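You operate a simulated robot arm through the tools that you are given. There is no shell and no other tool.

The job below is to be done with a simulated two-armed robot. You get a single attempt, and the scene is never put back.

Task
Drop both white cores from the cart shelf on the upright shaft; pump it into the green.
Fine: cores first; the orange valve is open while you pump and shut after. Where these are worked on the way, their far stop is far enough and under half their travel is too little: orange valve.

Only the result counts: the job must be done as asked and must still hold three seconds after the hand-in. Knocking over, shifting, dropping, spilling or breaking anything else fails it.

Robot
Two 6-joint arms with two-finger grippers on one trunk that stands fixed in place. Base frame: the origin is at the foot of the trunk, x ahead of it, y to its left, z up. Lengths are in m, angles in rad, forces in N, time in s.
The left shoulder is at [0.06, 0.143, 0.887], the right one opposite. With the tool pointing down near the work surface each hand reaches from about 0.22 to 0.7 m from the base axis, measured 20 degrees to its own side. Payload 2.45 kg a hand.
Tool frame (each hand has its own): the origin (TCP) lies between the finger pads and is the grasp point; the fingertips stand 0.026 m ahead of it; z points along the fingers, y is the line along which they close. Largest opening 0.096 m; the body of the gripper starts 0.069 m behind the TCP.
Orientation is told as [roll, pitch, yaw] about the base's x, y, z axes, in that order, counted from this pose: with the fingers straight down and closing along the base's y, the tool's x points along the base's -x, its y along +y and its z along -z.

Tools
- The arms move only by the tool jog_arm. It takes "left_deltas", "right_deltas" or both (then of equal length, played together; a hand with none holds still); each is a list of rows, each a list of 7 numbers: the opening, from 0 (shut) to 1 (fully open), then the shift along the base's x, y, z in m, then the turn, a rotation vector about the base's x, y, z in rad. In form: [[grip, dx, dy, dz, ax, ay, az], ...]. A call has 1 to 20 rows; each row shifts and turns the commanded pose from where the row before left it. Rows are played at 5 a second. More than 0.05 m and 0.15 rad between two rows, or a gripper value outside its range, and nothing of the call is played. A pose out of reach is approached as far as the arm can. The call stops where the force on the tool passes 40 N (or 10 N more than at its start, if that is more) or the arm is blocked; 0.2 s more then pass. Each finger halts on what it meets, pressing with about 44 N; the grip force reading is that of the motor and also rises with nothing between the fingers. The clock runs only during rows and for 0.2 s after the last one: add rows that do not move to give the fingers time. The reply holds the time, the measured pose of the TCP, the force on the tool along the base axes, the opening and the grip force, in the units named above and with some noise, with the torque about the TCP (base axes, N m) and any sound that the robot's microphone picked up.
- Cameras (640 x 400 px; columns grow to the right, rows downward): "scene" is now at [0.134, -0.0328, 1.4912]; the picture's right is [-0.51, -0.86, 0.00], its down [-0.60, 0.35, -0.72] and it looks along [0.62, -0.37, -0.69] (base axes); focal length 323 px, centre (320, 200). "left" rides on the left gripper at [0.082, -0.003, -0.098] in its tool frame; the picture's right is [0.04, 1.00, 0.00], its down [-0.73, 0.03, -0.68] and it looks along [-0.68, 0.03, 0.73] (tool axes); focal length 256 px, centre (320, 200). "right" rides on the right gripper at [0.082, 0.003, -0.098] in its tool frame; the picture's right is [-0.04, 1.00, 0.00], its down [-0.73, -0.03, -0.68] and it looks along [-0.68, -0.03, 0.73] (tool axes); focal length 256 px, centre (320, 200). There is no depth. A picture from a camera that has moved, and an enlarged one, comes with that camera's place and axes in the base frame and with its lens. The place of the scene camera against the robot may be out by one fixed shift of up to 0.018 m in any direction.
- capture(camera): a new picture of that camera. It takes no simulated time.
- lift_body(by): slides the trunk up (or, below 0, down) by that many m; the arms and the scene camera ride with it, the base frame stays. It gives what a move gives, with no picture.
- turn_head(pan, tilt): turns the head with the scene camera to pan (to the left, within 1.501 rad either way) and tilt (down, from -0.506 to 1.204), counted from straight ahead of the robot. It gives what a move gives.
- enlarge(camera, box): a new picture of the part [left, top, right, bottom] of that camera's present view, enlarged. It takes no simulated time.
- job_done(): hands the job in; it is judged then, once.

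Nothing tells you positions but the pictures and the camera data. Unless the task says otherwise, let go and move clear before handing in.

The tools are called after ">>>" as a command line: name --argument value ..., lists and objects as JSON in quotes. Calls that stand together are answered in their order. jog_arm: Moves the arms, as the interface text tells. Its arguments: {"type":"object","properties":{"left_deltas":{"type":"array","items":{"type":"array","items":{"type":"number"}}},"right_deltas":{"type":"array","items":{"type":"array","items":{"type":"number"}}}},"required":[]} The other tools are called the same way: lift_body (by) slides the trunk up or down; turn_head (pan, tilt) turns the head that bears the scene camera; capture (camera) takes a picture; enlarge (camera, box) takes an enlarged picture of a part of a camera's view; job_done () hands the job in.

At the start:

```text
time_s: 0.0
left_tool_pos: [0.3706, 0.0024, 1.2729]
left_tool_rot: [-0.001, 0.0, -0.001]
left_force: [-0.2, 0.1, -0.6]
left_moment: [0.0, 0.01, -0.03]
left_gripper_width: 0.0961
left_finger_force: 0.1
right_tool_pos: [0.3045, -0.4261, 1.2318]
right_tool_rot: [0.0, 0.001, 0.0]
right_force: [0.1, -0.2, -0.1]
right_moment: [-0.04, 0.01, -0.03]
right_gripper_width: 0.0961
right_finger_force: 0.1
trunk travel left (down, up): [-0.512, 0.078]
head pan, tilt: [-0.534, 0.766]
```

scene: 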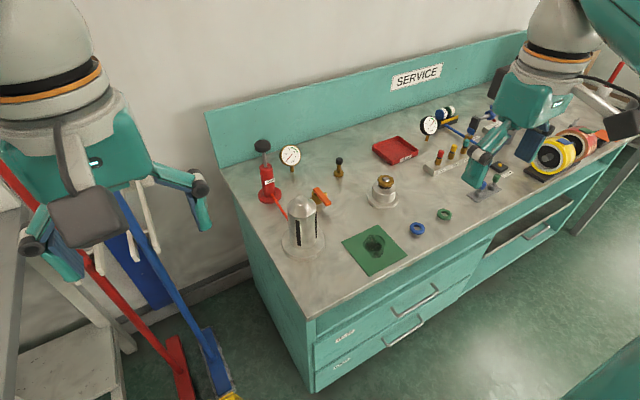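
right: 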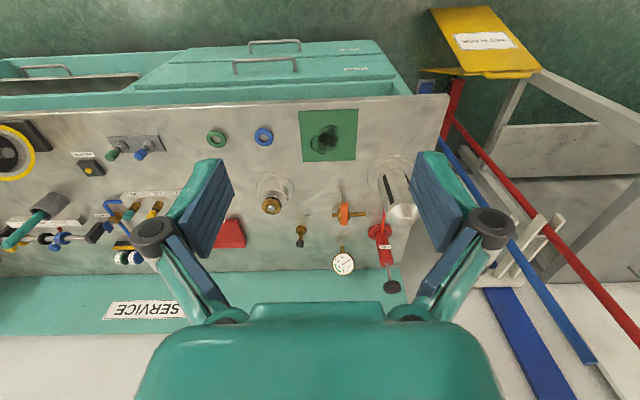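
left: 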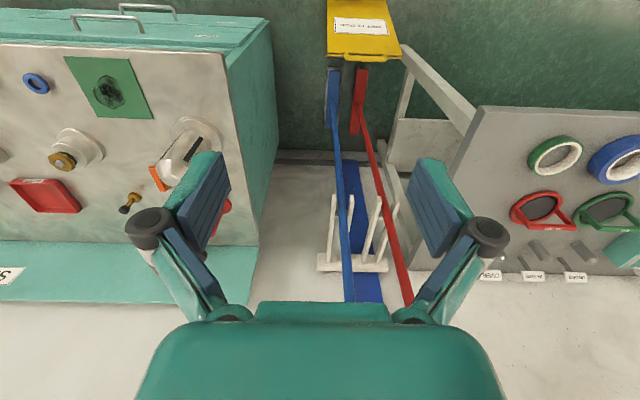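

I see a service bench with a red hand pump, a gauge, an orange valve and a housing, and on the left camera some sort of cart with cores. I'll look around more before moving anything.

>>> turn_head --pan 0.3 --tilt 0.75

>>> capture --camera "scene"

```text
time_s: 1.2
left_tool_pos: [0.3714, 0.0027, 1.2739]
left_tool_rot: [-0.002, 0.0, -0.002]
left_force: [0.3, 0.7, 0.4]
left_moment: [0.03, 0.03, 0.01]
left_gripper_width: 0.096
left_finger_force: 0.1
right_tool_pos: [0.305, -0.4264, 1.2338]
right_tool_rot: [-0.001, -0.001, 0.0]
right_force: [-1.3, -0.1, -0.1]
right_moment: [0.04, 0.01, 0.01]
right_gripper_width: 0.0959
right_finger_force: 0.1
trunk travel left (down, up): [-0.512, 0.078]
head pan, tilt: [0.3, 0.75]
```

```text
taken
camera scene: at [0.1425, 0.0334, 1.4925], right [0.29, -0.96, 0.0], down [-0.65, -0.2, -0.73], along [0.7, 0.22, -0.68], focal length 323 px, centre (320, 200)
```

scene: 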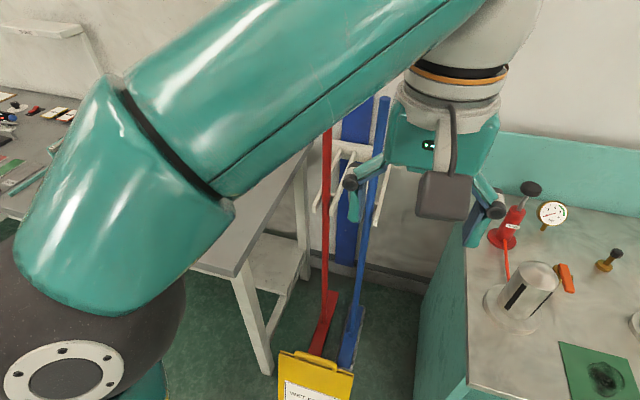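

The left arm blocks much of the left side; I'll look further left, then to the right.

>>> turn_head --pan 1.1 --tilt 0.75

>>> capture --camera "scene"

>>> turn_head --pan -1.2 --tilt 0.75

>>> capture --camera "scene"

```text
time_s: 2.3
left_tool_pos: [0.3707, 0.0031, 1.2745]
left_tool_rot: [-0.002, 0.0, 0.0]
left_force: [0.0, 1.1, 0.3]
left_moment: [0.01, 0.05, 0.04]
left_gripper_width: 0.0961
left_finger_force: 0.0
right_tool_pos: [0.3034, -0.426, 1.2326]
right_tool_rot: [-0.001, 0.0, -0.001]
right_force: [1.0, -0.1, 0.0]
right_moment: [-0.01, -0.03, -0.01]
right_gripper_width: 0.0961
right_finger_force: 0.0
trunk travel left (down, up): [-0.512, 0.078]
head pan, tilt: [1.1, 0.75]
```

```text
taken
camera scene: at [0.101, 0.0828, 1.4925], right [0.89, -0.46, 0.0], down [-0.31, -0.61, -0.73], along [0.33, 0.65, -0.68], focal length 323 px, centre (320, 200)
```

scene: 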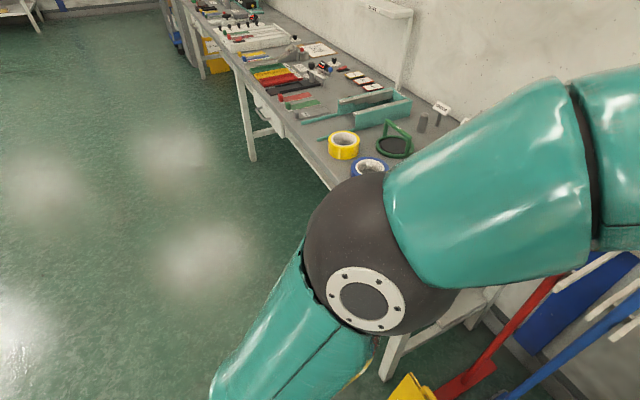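

```text
time_s: 4.4
left_tool_pos: [0.371, 0.0028, 1.2741]
left_tool_rot: [-0.002, 0.0, 0.0]
left_force: [-0.2, -0.4, 0.0]
left_moment: [-0.01, -0.01, 0.0]
left_gripper_width: 0.0959
left_finger_force: 0.1
right_tool_pos: [0.3048, -0.4239, 1.2334]
right_tool_rot: [0.001, -0.001, -0.001]
right_force: [0.0, -0.2, 0.2]
right_moment: [0.02, -0.02, -0.04]
right_gripper_width: 0.0959
right_finger_force: 0.0
trunk travel left (down, up): [-0.512, 0.078]
head pan, tilt: [-1.201, 0.75]
```

```text
taken
camera scene: at [0.0933, -0.0682, 1.4925], right [-0.93, -0.36, 0.0], down [-0.25, 0.64, -0.73], along [0.26, -0.68, -0.68], focal length 323 px, centre (320, 200)
```

scene: 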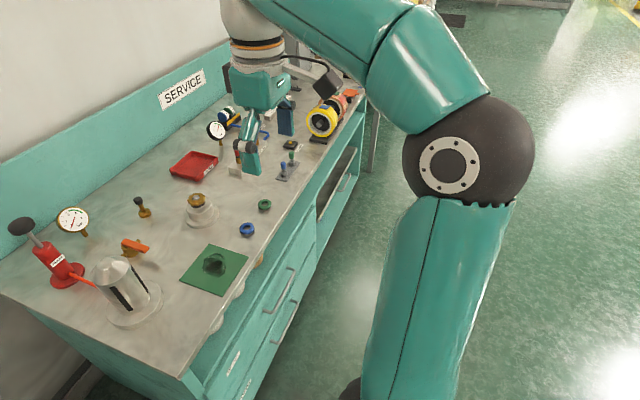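

The grey cylinder with dark strips and a cone top looks like the upright expanding shaft, joined by the red line to the red pump, with the orange valve and gauge beside it. I still have to find the cart with the white cores.

>>> turn_head --pan -1.5 --tilt 0.9

>>> capture --camera "scene"

>>> turn_head --pan -0.5 --tilt 1.2

>>> capture --camera "scene"

>>> turn_head --pan 1.5 --tilt 0.8

>>> capture --camera "scene"

>>> turn_head --pan 0.5 --tilt 0.3

>>> capture --camera "scene"

```text
time_s: 5.2
left_tool_pos: [0.3711, 0.0028, 1.2759]
left_tool_rot: [-0.004, -0.001, 0.0]
left_force: [-0.1, -0.3, -0.9]
left_moment: [-0.01, -0.04, -0.01]
left_gripper_width: 0.0958
left_finger_force: 0.1
right_tool_pos: [0.305, -0.4248, 1.2329]
right_tool_rot: [0.0, -0.001, 0.001]
right_force: [-0.8, 0.7, -0.6]
right_moment: [0.0, 0.01, 0.02]
right_gripper_width: 0.0959
right_finger_force: 0.1
trunk travel left (down, up): [-0.512, 0.078]
head pan, tilt: [-1.499, 0.901]
```

```text
taken
camera scene: at [0.0687, -0.0663, 1.4807], right [-1.0, -0.07, 0.0], down [-0.06, 0.78, -0.62], along [0.04, -0.62, -0.78], focal length 323 px, centre (320, 200)
```

scene: 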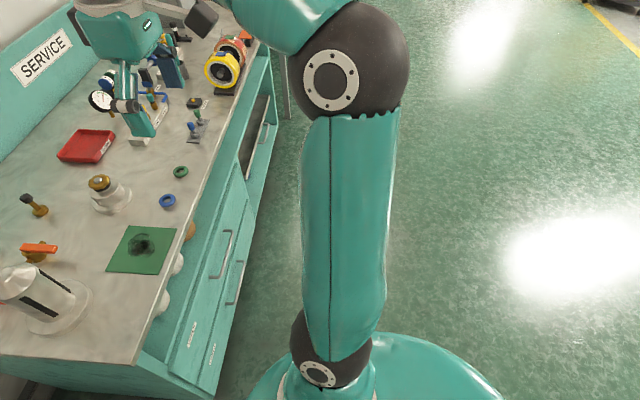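

```text
time_s: 6.5
left_tool_pos: [0.3715, 0.0031, 1.2747]
left_tool_rot: [-0.002, 0.0, 0.0]
left_force: [0.2, -0.6, 0.8]
left_moment: [0.03, 0.02, -0.03]
left_gripper_width: 0.0962
left_finger_force: 0.1
right_tool_pos: [0.3043, -0.4273, 1.2326]
right_tool_rot: [0.001, -0.001, -0.001]
right_force: [-0.2, 0.7, 0.3]
right_moment: [0.0, 0.0, -0.01]
right_gripper_width: 0.0959
right_finger_force: 0.1
trunk travel left (down, up): [-0.512, 0.078]
head pan, tilt: [-0.499, 1.201]
```

```text
taken
camera scene: at [0.1123, -0.0178, 1.4608], right [-0.48, -0.88, 0.0], down [-0.82, 0.45, -0.36], along [0.32, -0.17, -0.93], focal length 323 px, centre (320, 200)
```

scene: 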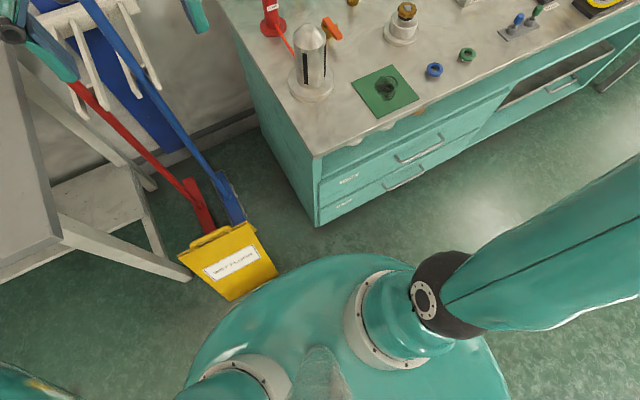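

```text
time_s: 8.4
left_tool_pos: [0.371, 0.0027, 1.2753]
left_tool_rot: [-0.001, 0.0, 0.0]
left_force: [-0.1, -0.1, 0.3]
left_moment: [-0.01, 0.0, -0.04]
left_gripper_width: 0.0962
left_finger_force: 0.1
right_tool_pos: [0.3044, -0.4255, 1.2336]
right_tool_rot: [-0.001, -0.001, 0.001]
right_force: [-0.4, -0.1, 0.3]
right_moment: [0.02, 0.03, 0.02]
right_gripper_width: 0.0961
right_finger_force: 0.1
trunk travel left (down, up): [-0.512, 0.078]
head pan, tilt: [1.499, 0.799]
```

```text
taken
camera scene: at [0.0691, 0.0895, 1.4885], right [1.0, -0.07, 0.0], down [-0.05, -0.72, -0.7], along [0.05, 0.7, -0.72], focal length 323 px, centre (320, 200)
```

scene: 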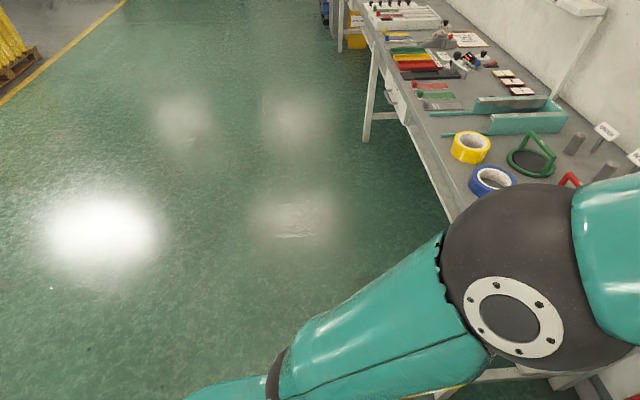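

```text
time_s: 9.7
left_tool_pos: [0.3706, 0.0031, 1.2749]
left_tool_rot: [-0.002, 0.001, -0.001]
left_force: [0.5, -0.7, -0.8]
left_moment: [-0.02, -0.02, 0.0]
left_gripper_width: 0.0961
left_finger_force: 0.0
right_tool_pos: [0.3054, -0.4255, 1.2329]
right_tool_rot: [-0.001, 0.0, -0.001]
right_force: [-0.3, -0.1, 0.0]
right_moment: [0.02, -0.03, 0.02]
right_gripper_width: 0.0961
right_finger_force: 0.1
trunk travel left (down, up): [-0.512, 0.078]
head pan, tilt: [0.499, 0.3]
```

```text
taken
camera scene: at [0.1453, 0.0537, 1.5328], right [0.48, -0.88, 0.0], down [-0.26, -0.14, -0.96], along [0.84, 0.46, -0.3], focal length 323 px, centre (320, 200)
```

scene: 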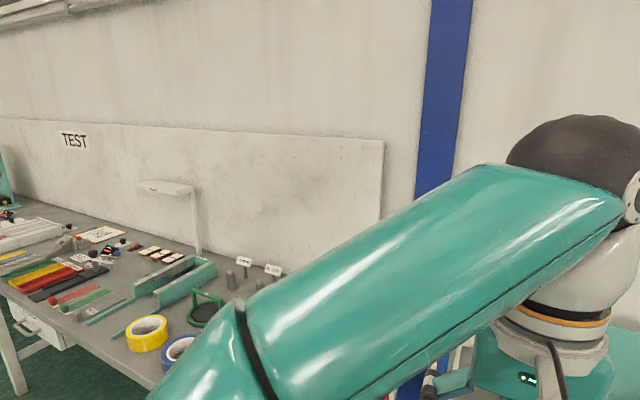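

The tan/white round things peeking out below the front edge of the SERVICE bench look like cores on a shelf under the top. I'll look closer at them.

>>> turn_head --pan -0.9 --tilt 1.0

>>> capture --camera "scene"

>>> enlarge --camera "scene" --box '[160, 60, 480, 260]'

>>> enlarge --camera "right" --box '[200, 20, 460, 182]'

```text
time_s: 11.2
left_tool_pos: [0.3723, 0.0018, 1.2745]
left_tool_rot: [-0.002, -0.002, 0.001]
left_force: [-0.6, 0.0, 0.5]
left_moment: [0.03, 0.01, -0.01]
left_gripper_width: 0.0962
left_finger_force: 0.1
right_tool_pos: [0.304, -0.4252, 1.2332]
right_tool_rot: [0.0, 0.0, -0.002]
right_force: [0.5, 0.7, 0.0]
right_moment: [0.0, 0.03, 0.05]
right_gripper_width: 0.0958
right_finger_force: 0.0
trunk travel left (down, up): [-0.512, 0.078]
head pan, tilt: [-0.901, 1.0]
```

```text
taken
camera scene: at [0.1066, -0.0456, 1.4734], right [-0.78, -0.62, 0.0], down [-0.52, 0.66, -0.54], along [0.34, -0.42, -0.84], focal length 323 px, centre (320, 200)
```

scene: 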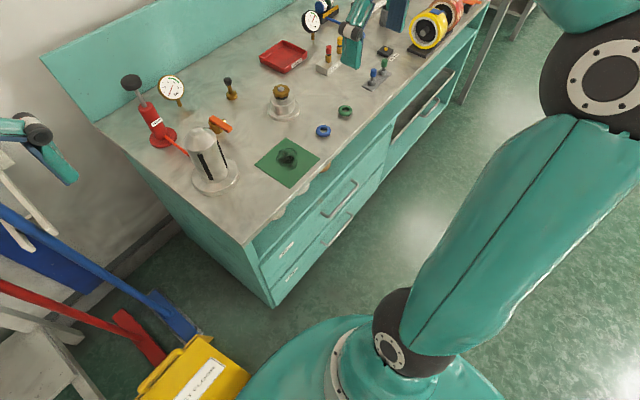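

```text
2.00 times, centred on (320, 160) of scene
camera zoom: at [0.1066, -0.0456, 1.4734], right [-0.78, -0.62, 0.0], down [-0.52, 0.66, -0.54], along [0.34, -0.42, -0.84], focal length 646 px, centre (320, 280)
```

zoom: 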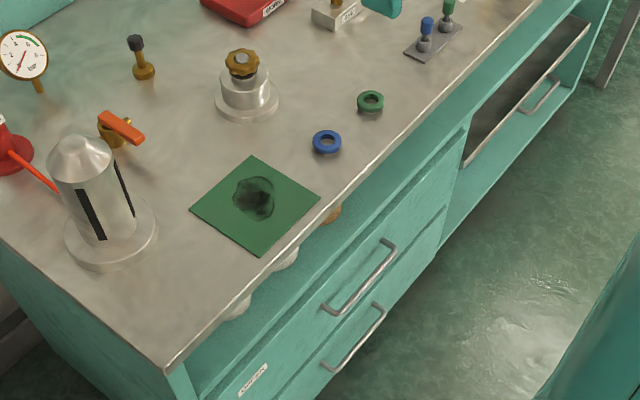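

```text
2.46 times, centred on (330, 101) of right
camera zoom: at [0.224, -0.4216, 1.3312], right [0.04, 1.0, 0.0], down [0.73, -0.03, 0.68], along [0.68, -0.03, -0.73], focal length 630 px, centre (295, 444)
```

zoom: 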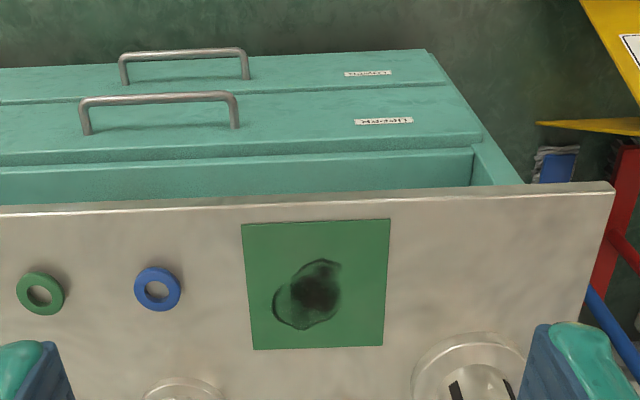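

The cart is the SERVICE bench itself: top at about z 0.82 with front edge x≈0.43, and an open shelf just under it with two white cores (y≈-0.31, -0.40) and one tan (y≈-0.49). I'll lower the trunk to look into that shelf.

>>> lift_body --by -0.25

>>> capture --camera "scene"

>>> capture --camera "right"

>>> capture --camera "left"

```text
time_s: 13.8
left_tool_pos: [0.3708, 0.0031, 1.0245]
left_tool_rot: [-0.002, 0.001, 0.0]
left_force: [0.1, -0.5, 0.3]
left_moment: [0.01, 0.01, -0.02]
left_gripper_width: 0.0959
left_finger_force: 0.2
right_tool_pos: [0.304, -0.4257, 0.9836]
right_tool_rot: [-0.001, 0.001, -0.002]
right_force: [-0.5, 0.8, 0.9]
right_moment: [-0.02, -0.03, -0.02]
right_gripper_width: 0.096
right_finger_force: 0.0
trunk travel left (down, up): [-0.262, 0.328]
head pan, tilt: [-0.901, 1.0]
```

```text
taken
camera scene: at [0.1064, -0.0455, 1.2235], right [-0.78, -0.62, 0.0], down [-0.52, 0.66, -0.54], along [0.34, -0.42, -0.84], focal length 323 px, centre (320, 200)
```

scene: 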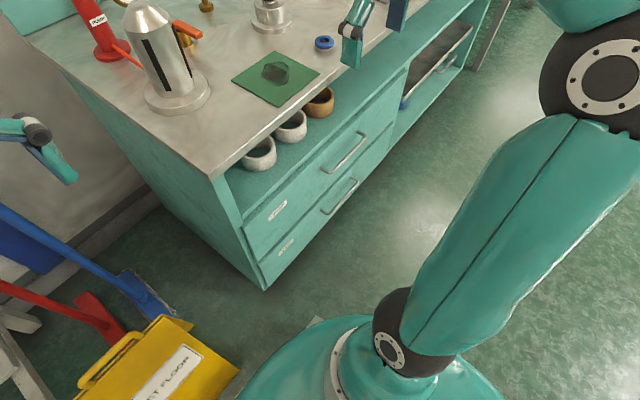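

```text
taken
camera right: at [0.2239, -0.4215, 1.0813], right [0.04, 1.0, 0.0], down [0.73, -0.03, 0.68], along [0.68, -0.03, -0.73], focal length 256 px, centre (320, 200)
```

right: 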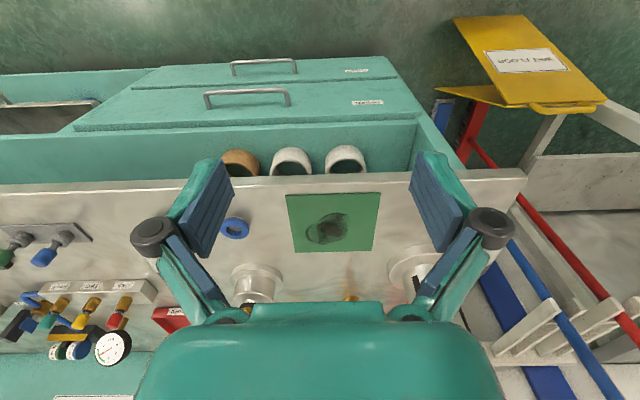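

```text
taken
camera left: at [0.2883, -0.001, 1.1231], right [-0.04, 1.0, 0.0], down [0.73, 0.03, 0.68], along [0.68, 0.03, -0.73], focal length 256 px, centre (320, 200)
```

left: 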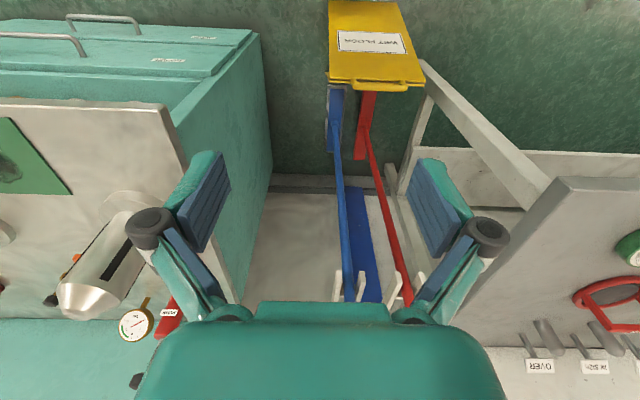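

Now I can see two white ring-shaped cores and a tan one standing on the shelf with their openings up. Enlarging to measure them.

>>> enlarge --camera "scene" --box '[200, 60, 360, 160]'

>>> enlarge --camera "right" --box '[200, 90, 400, 215]'

>>> enlarge --camera "scene" --box '[60, 0, 300, 150]'

```text
4.00 times, centred on (280, 110) of scene
camera zoom: at [0.1064, -0.0455, 1.2235], right [-0.78, -0.62, 0.0], down [-0.52, 0.66, -0.54], along [0.34, -0.42, -0.84], focal length 1292 px, centre (480, 560)
```

zoom: 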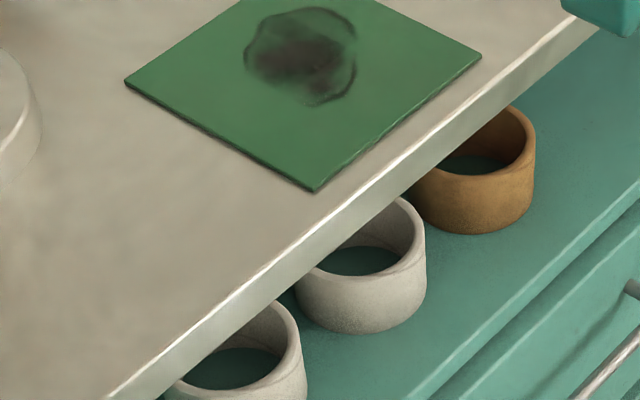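

```text
3.20 times, centred on (300, 152) of right
camera zoom: at [0.2239, -0.4215, 1.0813], right [0.04, 1.0, 0.0], down [0.73, -0.03, 0.68], along [0.68, -0.03, -0.73], focal length 819 px, centre (384, 352)
```

zoom: 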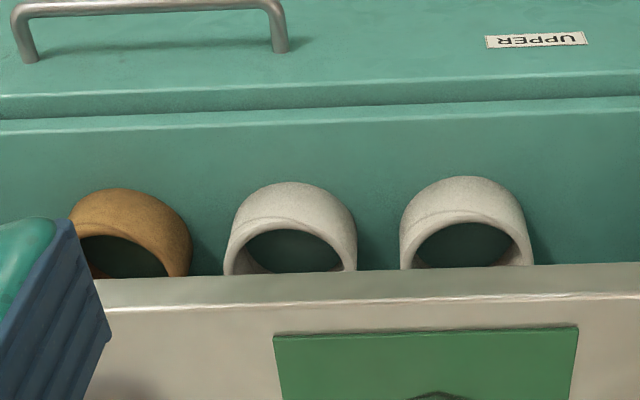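

```text
2.67 times, centred on (180, 75) of scene
camera zoom: at [0.1064, -0.0455, 1.2235], right [-0.78, -0.62, 0.0], down [-0.52, 0.66, -0.54], along [0.34, -0.42, -0.84], focal length 862 px, centre (693, 533)
```

zoom: 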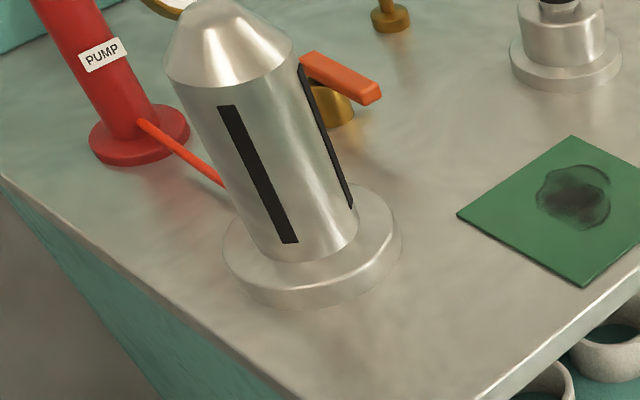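

The triangulation suggests the shelf is deeper and lower (core rims near z≈0.6, x≈0.57) with cores about 0.09 m across. I'll lower further to look straight into the shelf.

>>> lift_body --by -0.2

>>> capture --camera "right"

>>> turn_head --pan -0.75 --tilt 0.7

>>> capture --camera "scene"

```text
time_s: 16.0
left_tool_pos: [0.3708, 0.0029, 0.8248]
left_tool_rot: [-0.001, 0.001, -0.001]
left_force: [-0.4, 0.1, 0.8]
left_moment: [-0.01, 0.03, -0.01]
left_gripper_width: 0.0961
left_finger_force: 0.1
right_tool_pos: [0.3041, -0.4267, 0.783]
right_tool_rot: [0.0, 0.001, 0.001]
right_force: [-0.1, -0.7, -0.1]
right_moment: [0.0, -0.02, 0.01]
right_gripper_width: 0.0957
right_finger_force: 0.1
trunk travel left (down, up): [-0.062, 0.528]
head pan, tilt: [-0.901, 1.0]
```

```text
taken
camera right: at [0.2238, -0.4215, 0.8813], right [0.04, 1.0, 0.0], down [0.73, -0.03, 0.68], along [0.68, -0.03, -0.73], focal length 256 px, centre (320, 200)
```

right: 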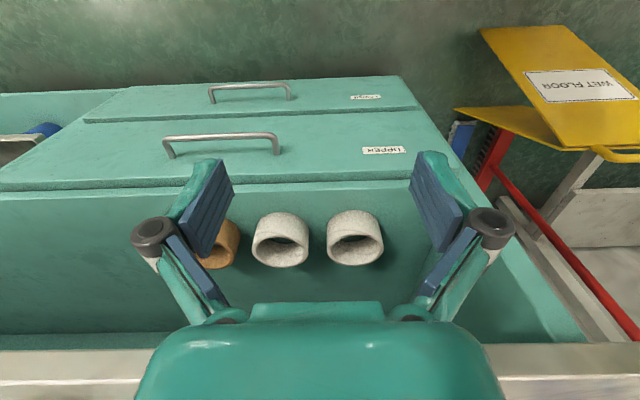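

```text
time_s: 16.8
left_tool_pos: [0.3701, 0.0029, 0.8251]
left_tool_rot: [-0.002, -0.001, 0.0]
left_force: [0.4, -0.3, -0.4]
left_moment: [-0.02, 0.01, 0.03]
left_gripper_width: 0.096
left_finger_force: 0.1
right_tool_pos: [0.3052, -0.4244, 0.7826]
right_tool_rot: [0.001, 0.001, -0.001]
right_force: [-0.2, -0.2, 0.4]
right_moment: [-0.03, 0.0, -0.01]
right_gripper_width: 0.0961
right_finger_force: 0.1
trunk travel left (down, up): [-0.062, 0.528]
head pan, tilt: [-0.75, 0.7]
```

```text
taken
camera scene: at [0.1252, -0.0489, 1.0467], right [-0.68, -0.73, 0.0], down [-0.47, 0.44, -0.76], along [0.56, -0.52, -0.64], focal length 323 px, centre (320, 200)
```

scene: 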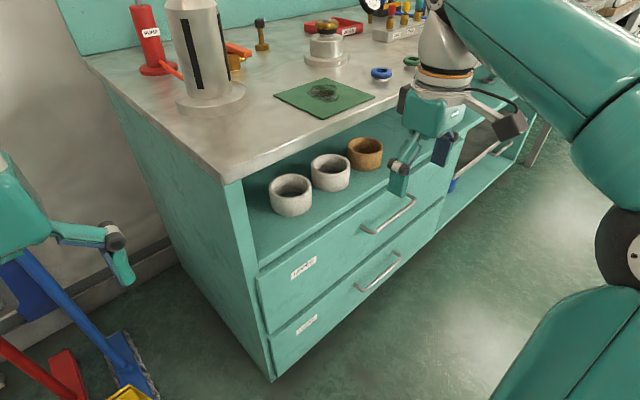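

Now all three cores are fully visible. Enlarging both views to measure them precisely.

>>> enlarge --camera "right" --box '[190, 190, 430, 340]'

>>> enlarge --camera "scene" --box '[240, 110, 400, 210]'

>>> enlarge --camera "scene" --box '[80, 0, 400, 200]'

```text
2.67 times, centred on (310, 265) of right
camera zoom: at [0.2239, -0.4216, 0.8812], right [0.04, 1.0, 0.0], down [0.73, -0.03, 0.68], along [0.68, -0.03, -0.73], focal length 683 px, centre (347, 27)
```

zoom: 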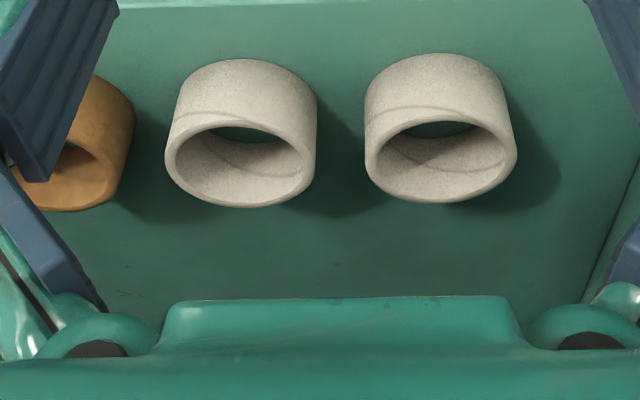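

```text
4.00 times, centred on (320, 160) of scene
camera zoom: at [0.1252, -0.0489, 1.0467], right [-0.68, -0.73, 0.0], down [-0.47, 0.44, -0.76], along [0.56, -0.52, -0.64], focal length 1292 px, centre (320, 360)
```

zoom: 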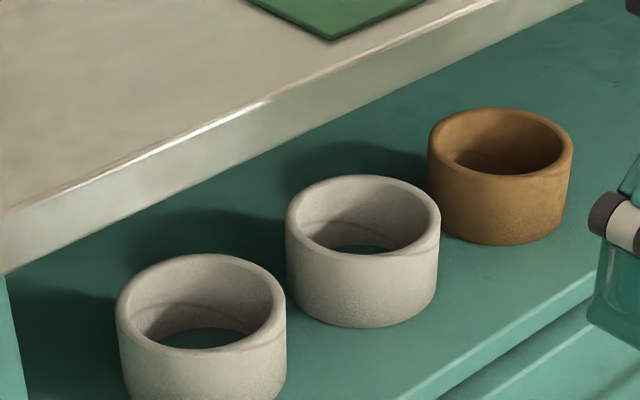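

```text
2.00 times, centred on (240, 100) of scene
camera zoom: at [0.1252, -0.0489, 1.0467], right [-0.68, -0.73, 0.0], down [-0.47, 0.44, -0.76], along [0.56, -0.52, -0.64], focal length 646 px, centre (480, 400)
```

zoom: 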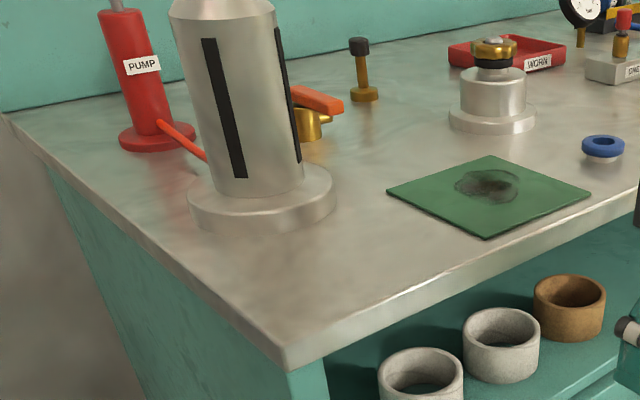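

Cores measured: both about 0.05 tall and 0.09 wide, white A at about (0.575,-0.378) and white B at (0.578,-0.505), with the shelf at z≈0.576 and the bench top at z≈0.836. I'll tilt the right hand forward (about 35° below horizontal) in front of the shelf to reach in.

>>> jog_arm --right_deltas '[[1, 0.006, 0.007, -0.015, 0, -0.137, 0], [1, 0.006, 0.007, -0.015, 0, -0.137, 0], [1, 0.006, 0.007, -0.015, 0, -0.137, 0], [1, 0.006, 0.007, -0.015, 0, -0.137, 0]]'

>>> capture --camera "scene"

```text
time_s: 17.8
left_tool_pos: [0.3713, 0.0017, 0.825]
left_tool_rot: [-0.001, -0.002, -0.001]
left_force: [-0.2, 0.1, 0.3]
left_moment: [-0.01, 0.0, 0.01]
left_gripper_width: 0.096
left_finger_force: 0.1
right_tool_pos: [0.3285, -0.3976, 0.7217]
right_tool_rot: [0.001, -0.549, 0.0]
right_force: [-0.4, 0.5, 0.1]
right_moment: [0.02, 0.0, -0.02]
right_gripper_width: 0.0962
right_finger_force: 0.1
trunk travel left (down, up): [-0.062, 0.528]
head pan, tilt: [-0.75, 0.7]
```

```text
taken
camera scene: at [0.1252, -0.049, 1.0468], right [-0.68, -0.73, 0.0], down [-0.47, 0.44, -0.76], along [0.56, -0.52, -0.64], focal length 323 px, centre (320, 200)
```

scene: 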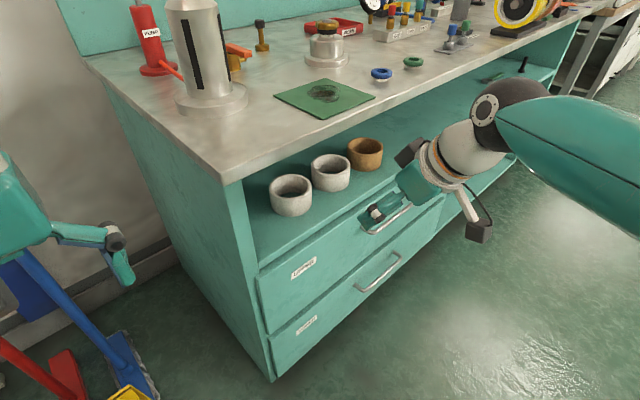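

The hand tilts well. I'll continue to about 55° of tilt, lowering to shelf height in front of the bench.

>>> jog_arm --right_deltas '[[1, 0.01, 0.007, -0.03, 0, -0.137, 0], [1, 0.01, 0.007, -0.03, 0, -0.137, 0], [1, 0.01, 0.006, -0.03, 0, -0.137, 0], [1, 0.02, 0, -0.015, 0, 0, 0]]'

>>> capture --camera "scene"

>>> capture --camera "right"

```text
time_s: 18.8
left_tool_pos: [0.3708, 0.0038, 0.8252]
left_tool_rot: [-0.002, -0.001, 0.0]
left_force: [0.6, 1.1, -0.1]
left_moment: [0.01, 0.01, 0.03]
left_gripper_width: 0.0959
left_finger_force: 0.1
right_tool_pos: [0.3768, -0.378, 0.6133]
right_tool_rot: [-0.001, -0.956, 0.0]
right_force: [-0.3, -0.6, -0.2]
right_moment: [0.0, 0.01, -0.05]
right_gripper_width: 0.096
right_finger_force: 0.1
trunk travel left (down, up): [-0.062, 0.528]
head pan, tilt: [-0.75, 0.7]
```

```text
taken
camera scene: at [0.125, -0.0488, 1.0468], right [-0.68, -0.73, 0.0], down [-0.47, 0.44, -0.76], along [0.56, -0.52, -0.64], focal length 323 px, centre (320, 200)
```

scene: 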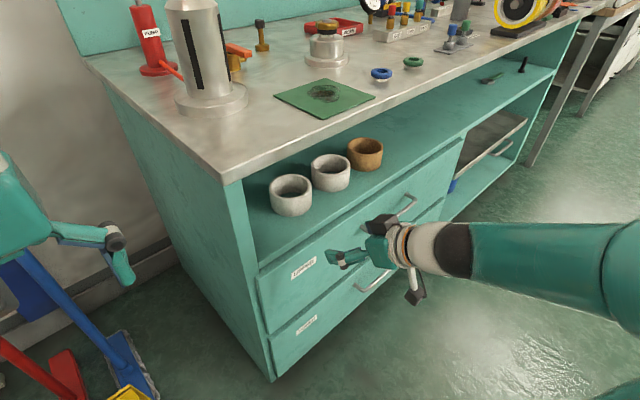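

```text
taken
camera right: at [0.2507, -0.3735, 0.6042], right [0.02, 1.0, 0.03], down [-0.13, -0.03, 0.99], along [0.99, -0.03, 0.13], focal length 256 px, centre (320, 200)
```

right: 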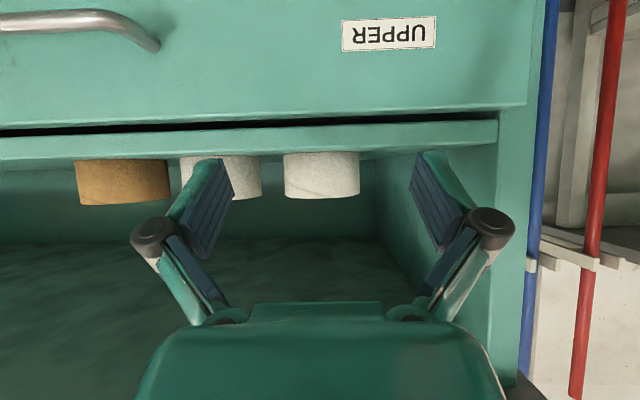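

Good front view. Enlarging to align with core A.

>>> enlarge --camera "right" --box '[170, 100, 410, 250]'

```text
2.67 times, centred on (290, 175) of right
camera zoom: at [0.2507, -0.3735, 0.6042], right [0.02, 1.0, 0.03], down [-0.13, -0.03, 0.99], along [0.99, -0.03, 0.13], focal length 683 px, centre (400, 267)
```

zoom: 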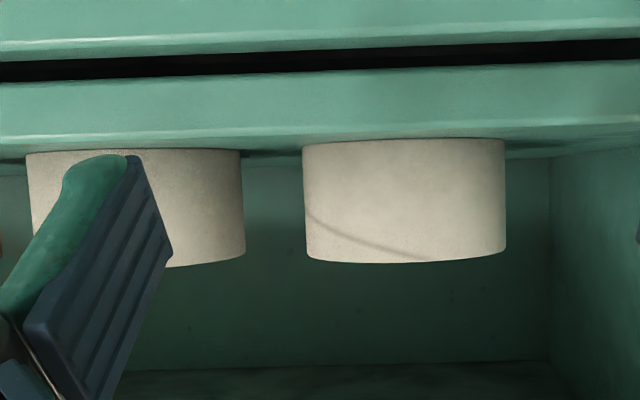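

Core A refined: centre about (0.56,-0.380), spanning z 0.591–0.639, diameter about 0.09. I'll align y and z and advance to just in front of it.

>>> jog_arm --right_deltas '[[1, 0.02, -0.0022, 0.009, 0, 0, 0], [1, 0.03, 0, 0, 0, 0, 0], [1, 0.03, 0, 0, 0, 0, 0], [1, 0.02, 0, 0, 0, 0, 0], [1, 0, 0, 0, 0, 0, 0]]'

>>> capture --camera "right"

>>> capture --camera "scene"

```text
time_s: 20.0
left_tool_pos: [0.3712, 0.0033, 0.8243]
left_tool_rot: [-0.002, 0.001, 0.0]
left_force: [-0.1, 0.0, 0.4]
left_moment: [0.03, 0.02, 0.01]
left_gripper_width: 0.096
left_finger_force: 0.0
right_tool_pos: [0.4786, -0.3817, 0.6271]
right_tool_rot: [0.0, -0.958, 0.001]
right_force: [0.4, 0.5, -0.6]
right_moment: [-0.01, -0.01, 0.01]
right_gripper_width: 0.0962
right_finger_force: 0.1
trunk travel left (down, up): [-0.062, 0.528]
head pan, tilt: [-0.75, 0.7]
```

```text
taken
camera right: at [0.3526, -0.377, 0.617], right [0.02, 1.0, 0.03], down [-0.13, -0.03, 0.99], along [0.99, -0.03, 0.13], focal length 256 px, centre (320, 200)
```

right: 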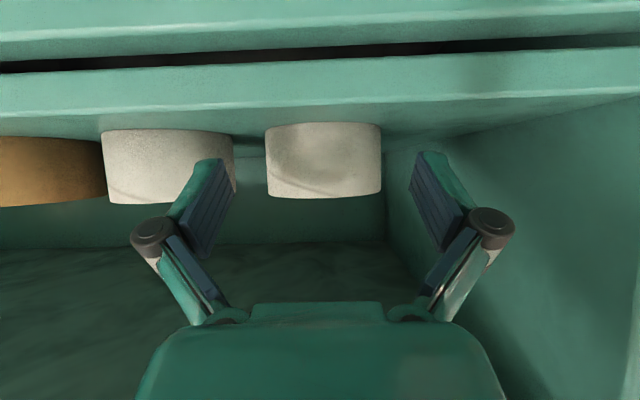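

```text
taken
camera scene: at [0.1253, -0.0489, 1.0468], right [-0.68, -0.73, 0.0], down [-0.47, 0.44, -0.76], along [0.56, -0.52, -0.64], focal length 323 px, centre (320, 200)
```

scene: 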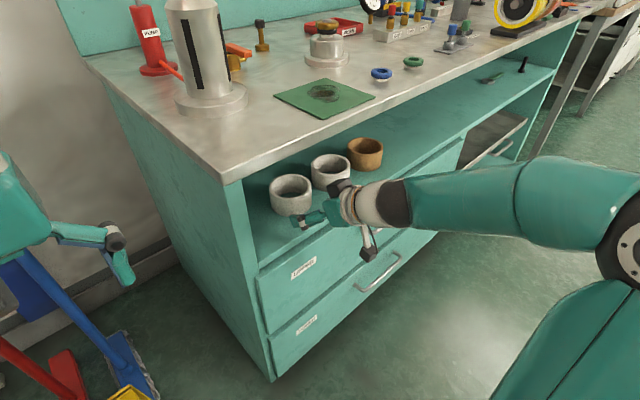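

Well aligned. Checking once more enlarged before straddling the core.

>>> enlarge --camera "right" --box '[220, 100, 428, 230]'

```text
3.08 times, centred on (324, 165) of right
camera zoom: at [0.3526, -0.377, 0.617], right [0.02, 1.0, 0.03], down [-0.13, -0.03, 0.99], along [0.99, -0.03, 0.13], focal length 788 px, centre (308, 308)
```

zoom: 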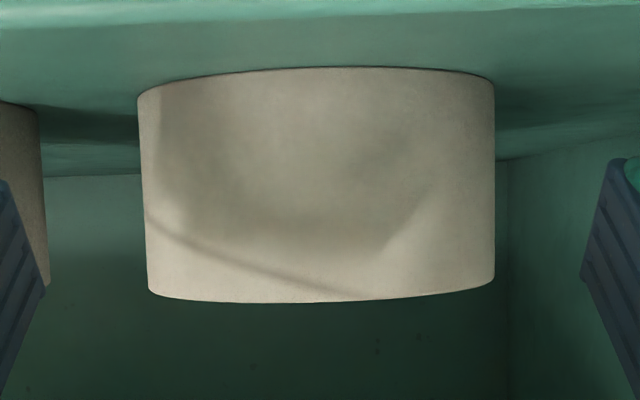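

Centred within a millimetre. Advancing to straddle core A.

>>> jog_arm --right_deltas '[[1, 0.01, 0.001, -0.004, 0, 0, 0], [1, 0.015, 0, 0, 0, 0, 0], [1, 0.015, 0, 0, 0, 0, 0], [1, 0.0, 0, 0, 0, 0, 0]]'

>>> capture --camera "right"

```text
time_s: 21.0
left_tool_pos: [0.3709, 0.0024, 0.824]
left_tool_rot: [-0.001, 0.0, -0.003]
left_force: [-0.3, -0.4, -0.9]
left_moment: [-0.01, 0.0, 0.02]
left_gripper_width: 0.096
left_finger_force: 0.1
right_tool_pos: [0.5186, -0.3793, 0.623]
right_tool_rot: [0.0, -0.958, -0.002]
right_force: [-0.2, -0.2, 0.3]
right_moment: [0.02, 0.04, -0.04]
right_gripper_width: 0.0961
right_finger_force: 0.0
trunk travel left (down, up): [-0.062, 0.528]
head pan, tilt: [-0.75, 0.7]
```

```text
taken
camera right: at [0.3927, -0.3747, 0.6121], right [0.02, 1.0, 0.03], down [-0.13, -0.03, 0.99], along [0.99, -0.03, 0.13], focal length 256 px, centre (320, 200)
```

right: 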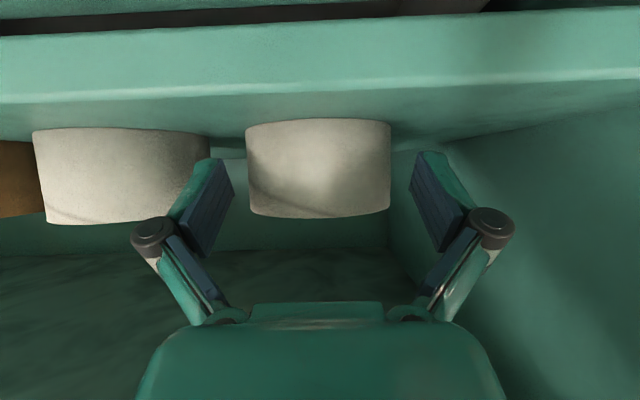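

A slight 2 mm correction in y, then the rest of the way in.

>>> jog_arm --right_deltas '[[1, 0.0, -0.0018, 0, 0, 0, 0], [1, 0.01, 0, 0, 0, 0, 0], [1, 0.0, 0, 0, 0, 0, 0]]'

>>> enlarge --camera "right" --box '[200, 100, 440, 250]'

```text
time_s: 21.8
left_tool_pos: [0.3709, 0.003, 0.824]
left_tool_rot: [-0.001, 0.001, -0.001]
left_force: [-0.6, 0.1, 0.5]
left_moment: [0.01, -0.02, -0.02]
left_gripper_width: 0.0959
left_finger_force: 0.1
right_tool_pos: [0.5277, -0.3828, 0.6237]
right_tool_rot: [-0.002, -0.959, 0.0]
right_force: [-0.6, -0.1, -0.3]
right_moment: [0.02, 0.0, 0.03]
right_gripper_width: 0.0963
right_finger_force: 0.0
trunk travel left (down, up): [-0.062, 0.528]
head pan, tilt: [-0.75, 0.7]
```

```text
2.67 times, centred on (320, 175) of right
camera zoom: at [0.403, -0.3768, 0.6118], right [0.02, 1.0, 0.03], down [-0.13, -0.03, 0.99], along [0.99, -0.03, 0.13], focal length 683 px, centre (320, 267)
```

zoom: 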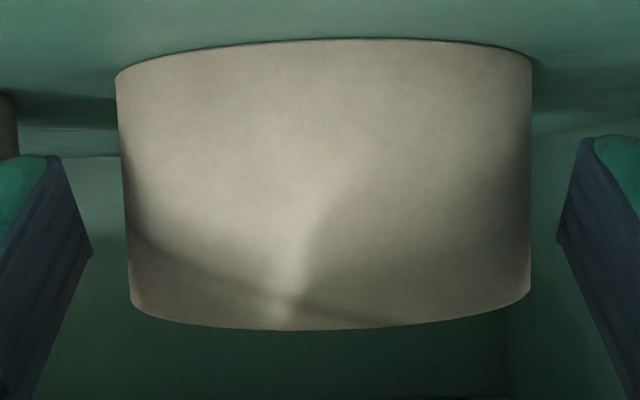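

Centred. Moving in the remaining 3 cm.

>>> jog_arm --right_deltas '[[1, 0.008, 0.0003, 0, 0, 0, 0], [1, 0.008, 0, 0, 0, 0, 0], [1, 0.008, 0, 0, 0, 0, 0], [1, 0.008, 0, 0, 0, 0, 0], [1, 0, 0, 0, 0, 0, 0]]'

>>> capture --camera "right"

>>> enlarge --camera "scene" --box '[240, 110, 400, 210]'

```text
time_s: 23.0
left_tool_pos: [0.3717, 0.0032, 0.8235]
left_tool_rot: [-0.002, -0.001, 0.0]
left_force: [0.0, 0.2, -0.4]
left_moment: [0.02, 0.04, 0.01]
left_gripper_width: 0.0962
left_finger_force: 0.0
right_tool_pos: [0.5597, -0.3804, 0.6219]
right_tool_rot: [-0.002, -0.958, 0.002]
right_force: [0.4, -1.2, 0.3]
right_moment: [0.03, -0.02, 0.03]
right_gripper_width: 0.0961
right_finger_force: 0.1
trunk travel left (down, up): [-0.062, 0.528]
head pan, tilt: [-0.75, 0.7]
```

```text
taken
camera right: at [0.434, -0.3762, 0.6123], right [0.02, 1.0, 0.03], down [-0.13, -0.03, 0.99], along [0.99, -0.03, 0.13], focal length 256 px, centre (320, 200)
```

right: 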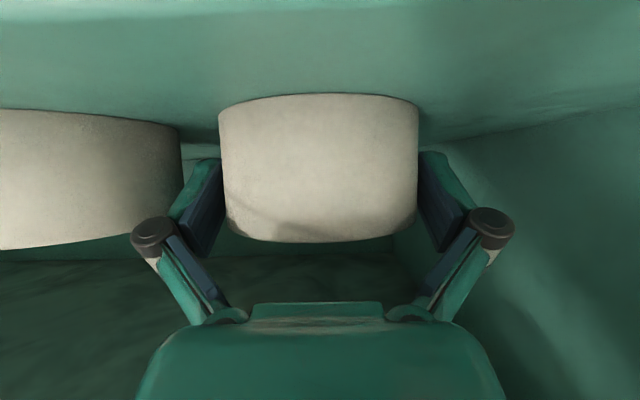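

```text
4.00 times, centred on (320, 160) of scene
camera zoom: at [0.1253, -0.0489, 1.0468], right [-0.68, -0.73, 0.0], down [-0.47, 0.44, -0.76], along [0.56, -0.52, -0.64], focal length 1292 px, centre (320, 360)
```

zoom: 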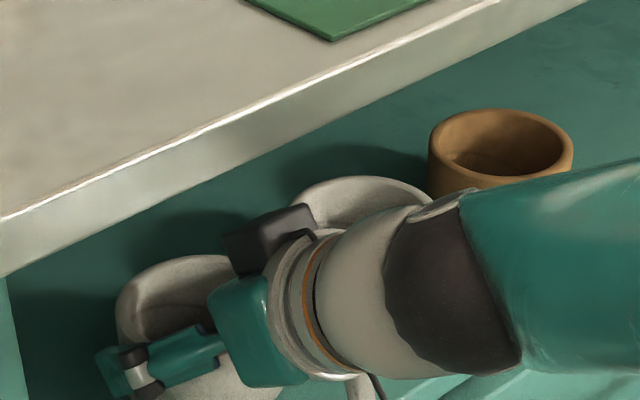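

The core is between the fingers. Closing the grip.

>>> jog_arm --right_deltas '[[0, 0, 0, 0, 0, 0, 0], [0, 0, 0, 0, 0, 0, 0], [0, 0, 0, 0, 0, 0, 0], [0, 0, 0, 0, 0, 0, 0]]'

>>> capture --camera "right"

```text
time_s: 24.0
left_tool_pos: [0.3714, 0.0029, 0.8249]
left_tool_rot: [-0.002, 0.0, 0.0]
left_force: [-0.3, 0.3, 0.2]
left_moment: [0.0, -0.01, 0.03]
left_gripper_width: 0.096
left_finger_force: 0.1
right_tool_pos: [0.5594, -0.3809, 0.623]
right_tool_rot: [0.0, -0.961, -0.003]
right_force: [-0.3, 0.4, 2.7]
right_moment: [0.09, 0.09, 0.03]
right_gripper_width: 0.0881
right_finger_force: 44.1
trunk travel left (down, up): [-0.062, 0.528]
head pan, tilt: [-0.75, 0.7]
```

```text
taken
camera right: at [0.4338, -0.3762, 0.6126], right [0.02, 1.0, 0.03], down [-0.13, -0.03, 0.99], along [0.99, -0.03, 0.13], focal length 256 px, centre (320, 200)
```

right: 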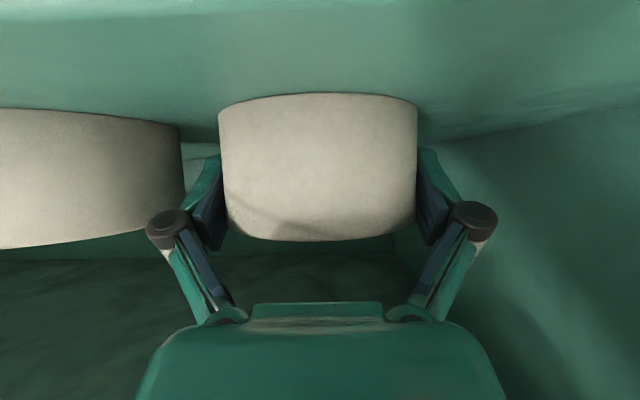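

Gripped at 0.088 m. Lifting slightly and backing straight out of the shelf.

>>> jog_arm --right_deltas '[[0, 0, 0, 0.01, 0, 0, 0], [0, 0, 0, 0.01, 0, 0, 0], [0, -0.03, 0, 0.005, 0, 0, 0], [0, -0.04, 0, 0, 0, 0, 0], [0, -0.04, 0, 0, 0, 0, 0], [0, -0.04, 0, 0, 0, 0, 0], [0, -0.04, 0, 0, 0, 0, 0], [0, -0.03, 0, 0, 0, 0, 0], [0, 0, 0, 0, 0, 0, 0]]'

>>> capture --camera "right"

>>> capture --camera "scene"

```text
time_s: 26.0
left_tool_pos: [0.3707, 0.002, 0.8247]
left_tool_rot: [-0.003, 0.001, 0.0]
left_force: [-0.7, -0.4, -0.1]
left_moment: [0.0, 0.0, 0.03]
left_gripper_width: 0.0959
left_finger_force: 0.0
right_tool_pos: [0.3387, -0.3834, 0.6484]
right_tool_rot: [0.002, -0.958, 0.0]
right_force: [0.4, 0.3, -0.3]
right_moment: [-0.02, -0.03, -0.02]
right_gripper_width: 0.0883
right_finger_force: 43.8
trunk travel left (down, up): [-0.062, 0.528]
head pan, tilt: [-0.75, 0.7]
```

```text
taken
camera right: at [0.2128, -0.3783, 0.6379], right [0.02, 1.0, 0.03], down [-0.13, -0.03, 0.99], along [0.99, -0.03, 0.13], focal length 256 px, centre (320, 200)
```

right: 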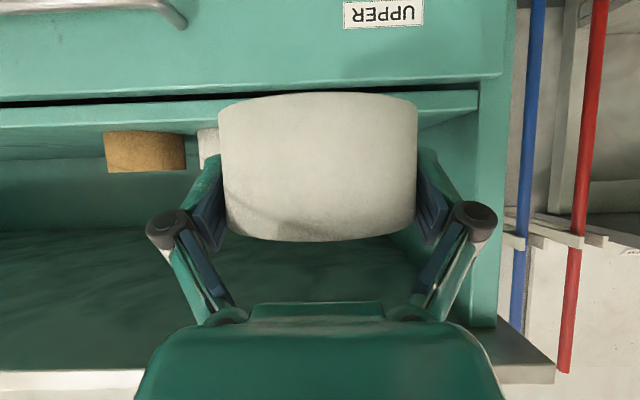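

```text
taken
camera scene: at [0.1251, -0.0489, 1.0468], right [-0.68, -0.73, 0.0], down [-0.47, 0.44, -0.76], along [0.56, -0.52, -0.64], focal length 323 px, centre (320, 200)
```

scene: 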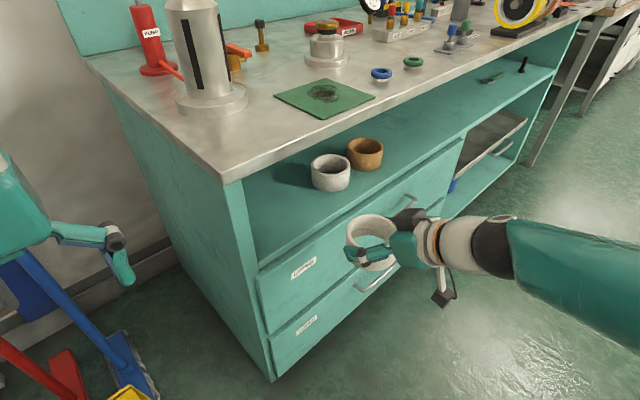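

Core A is out and held. Raising the trunk back up to work above the bench.

>>> lift_body --by 0.45

>>> turn_head --pan -0.5 --tilt 0.8

>>> capture --camera "scene"

>>> capture --camera "right"

>>> capture --camera "left"

```text
refused: 0.45 is not a number from -0.4 to 0.4
```

```text
time_s: 26.7
left_tool_pos: [0.3696, 0.0031, 0.8242]
left_tool_rot: [-0.001, -0.002, 0.001]
left_force: [-0.9, 0.1, -0.7]
left_moment: [-0.01, -0.04, 0.01]
left_gripper_width: 0.0961
left_finger_force: 0.1
right_tool_pos: [0.3381, -0.3833, 0.6491]
right_tool_rot: [0.003, -0.959, -0.001]
right_force: [0.7, -0.7, -0.6]
right_moment: [-0.03, -0.03, -0.03]
right_gripper_width: 0.0882
right_finger_force: 44.0
trunk travel left (down, up): [-0.062, 0.528]
head pan, tilt: [-0.499, 0.799]
```

```text
taken
camera scene: at [0.1338, -0.0297, 1.0386], right [-0.48, -0.88, 0.0], down [-0.63, 0.34, -0.7], along [0.61, -0.33, -0.72], focal length 323 px, centre (320, 200)
```

scene: 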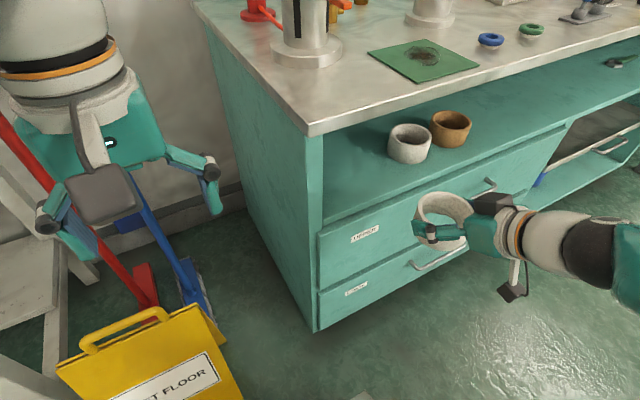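

```text
taken
camera right: at [0.2131, -0.3785, 0.6379], right [0.02, 1.0, 0.03], down [-0.13, -0.03, 0.99], along [0.99, -0.03, 0.13], focal length 256 px, centre (320, 200)
```

right: 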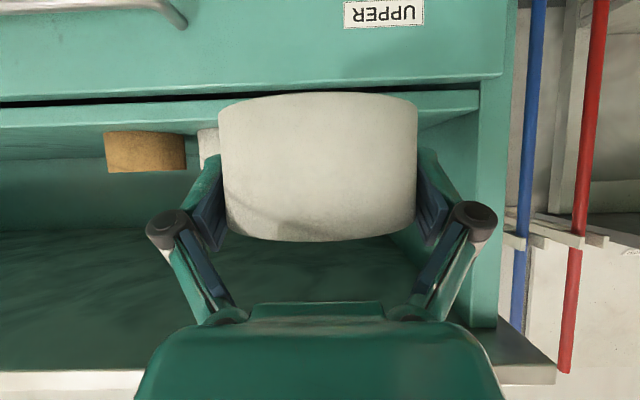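

```text
taken
camera left: at [0.2882, -0.001, 0.9231], right [-0.04, 1.0, 0.0], down [0.73, 0.03, 0.68], along [0.68, 0.03, -0.73], focal length 256 px, centre (320, 200)
```

left: 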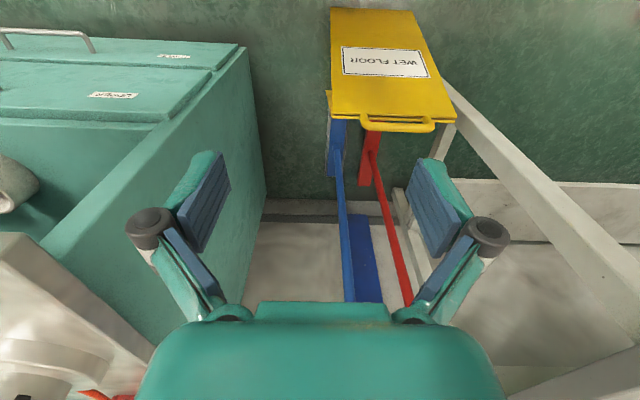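

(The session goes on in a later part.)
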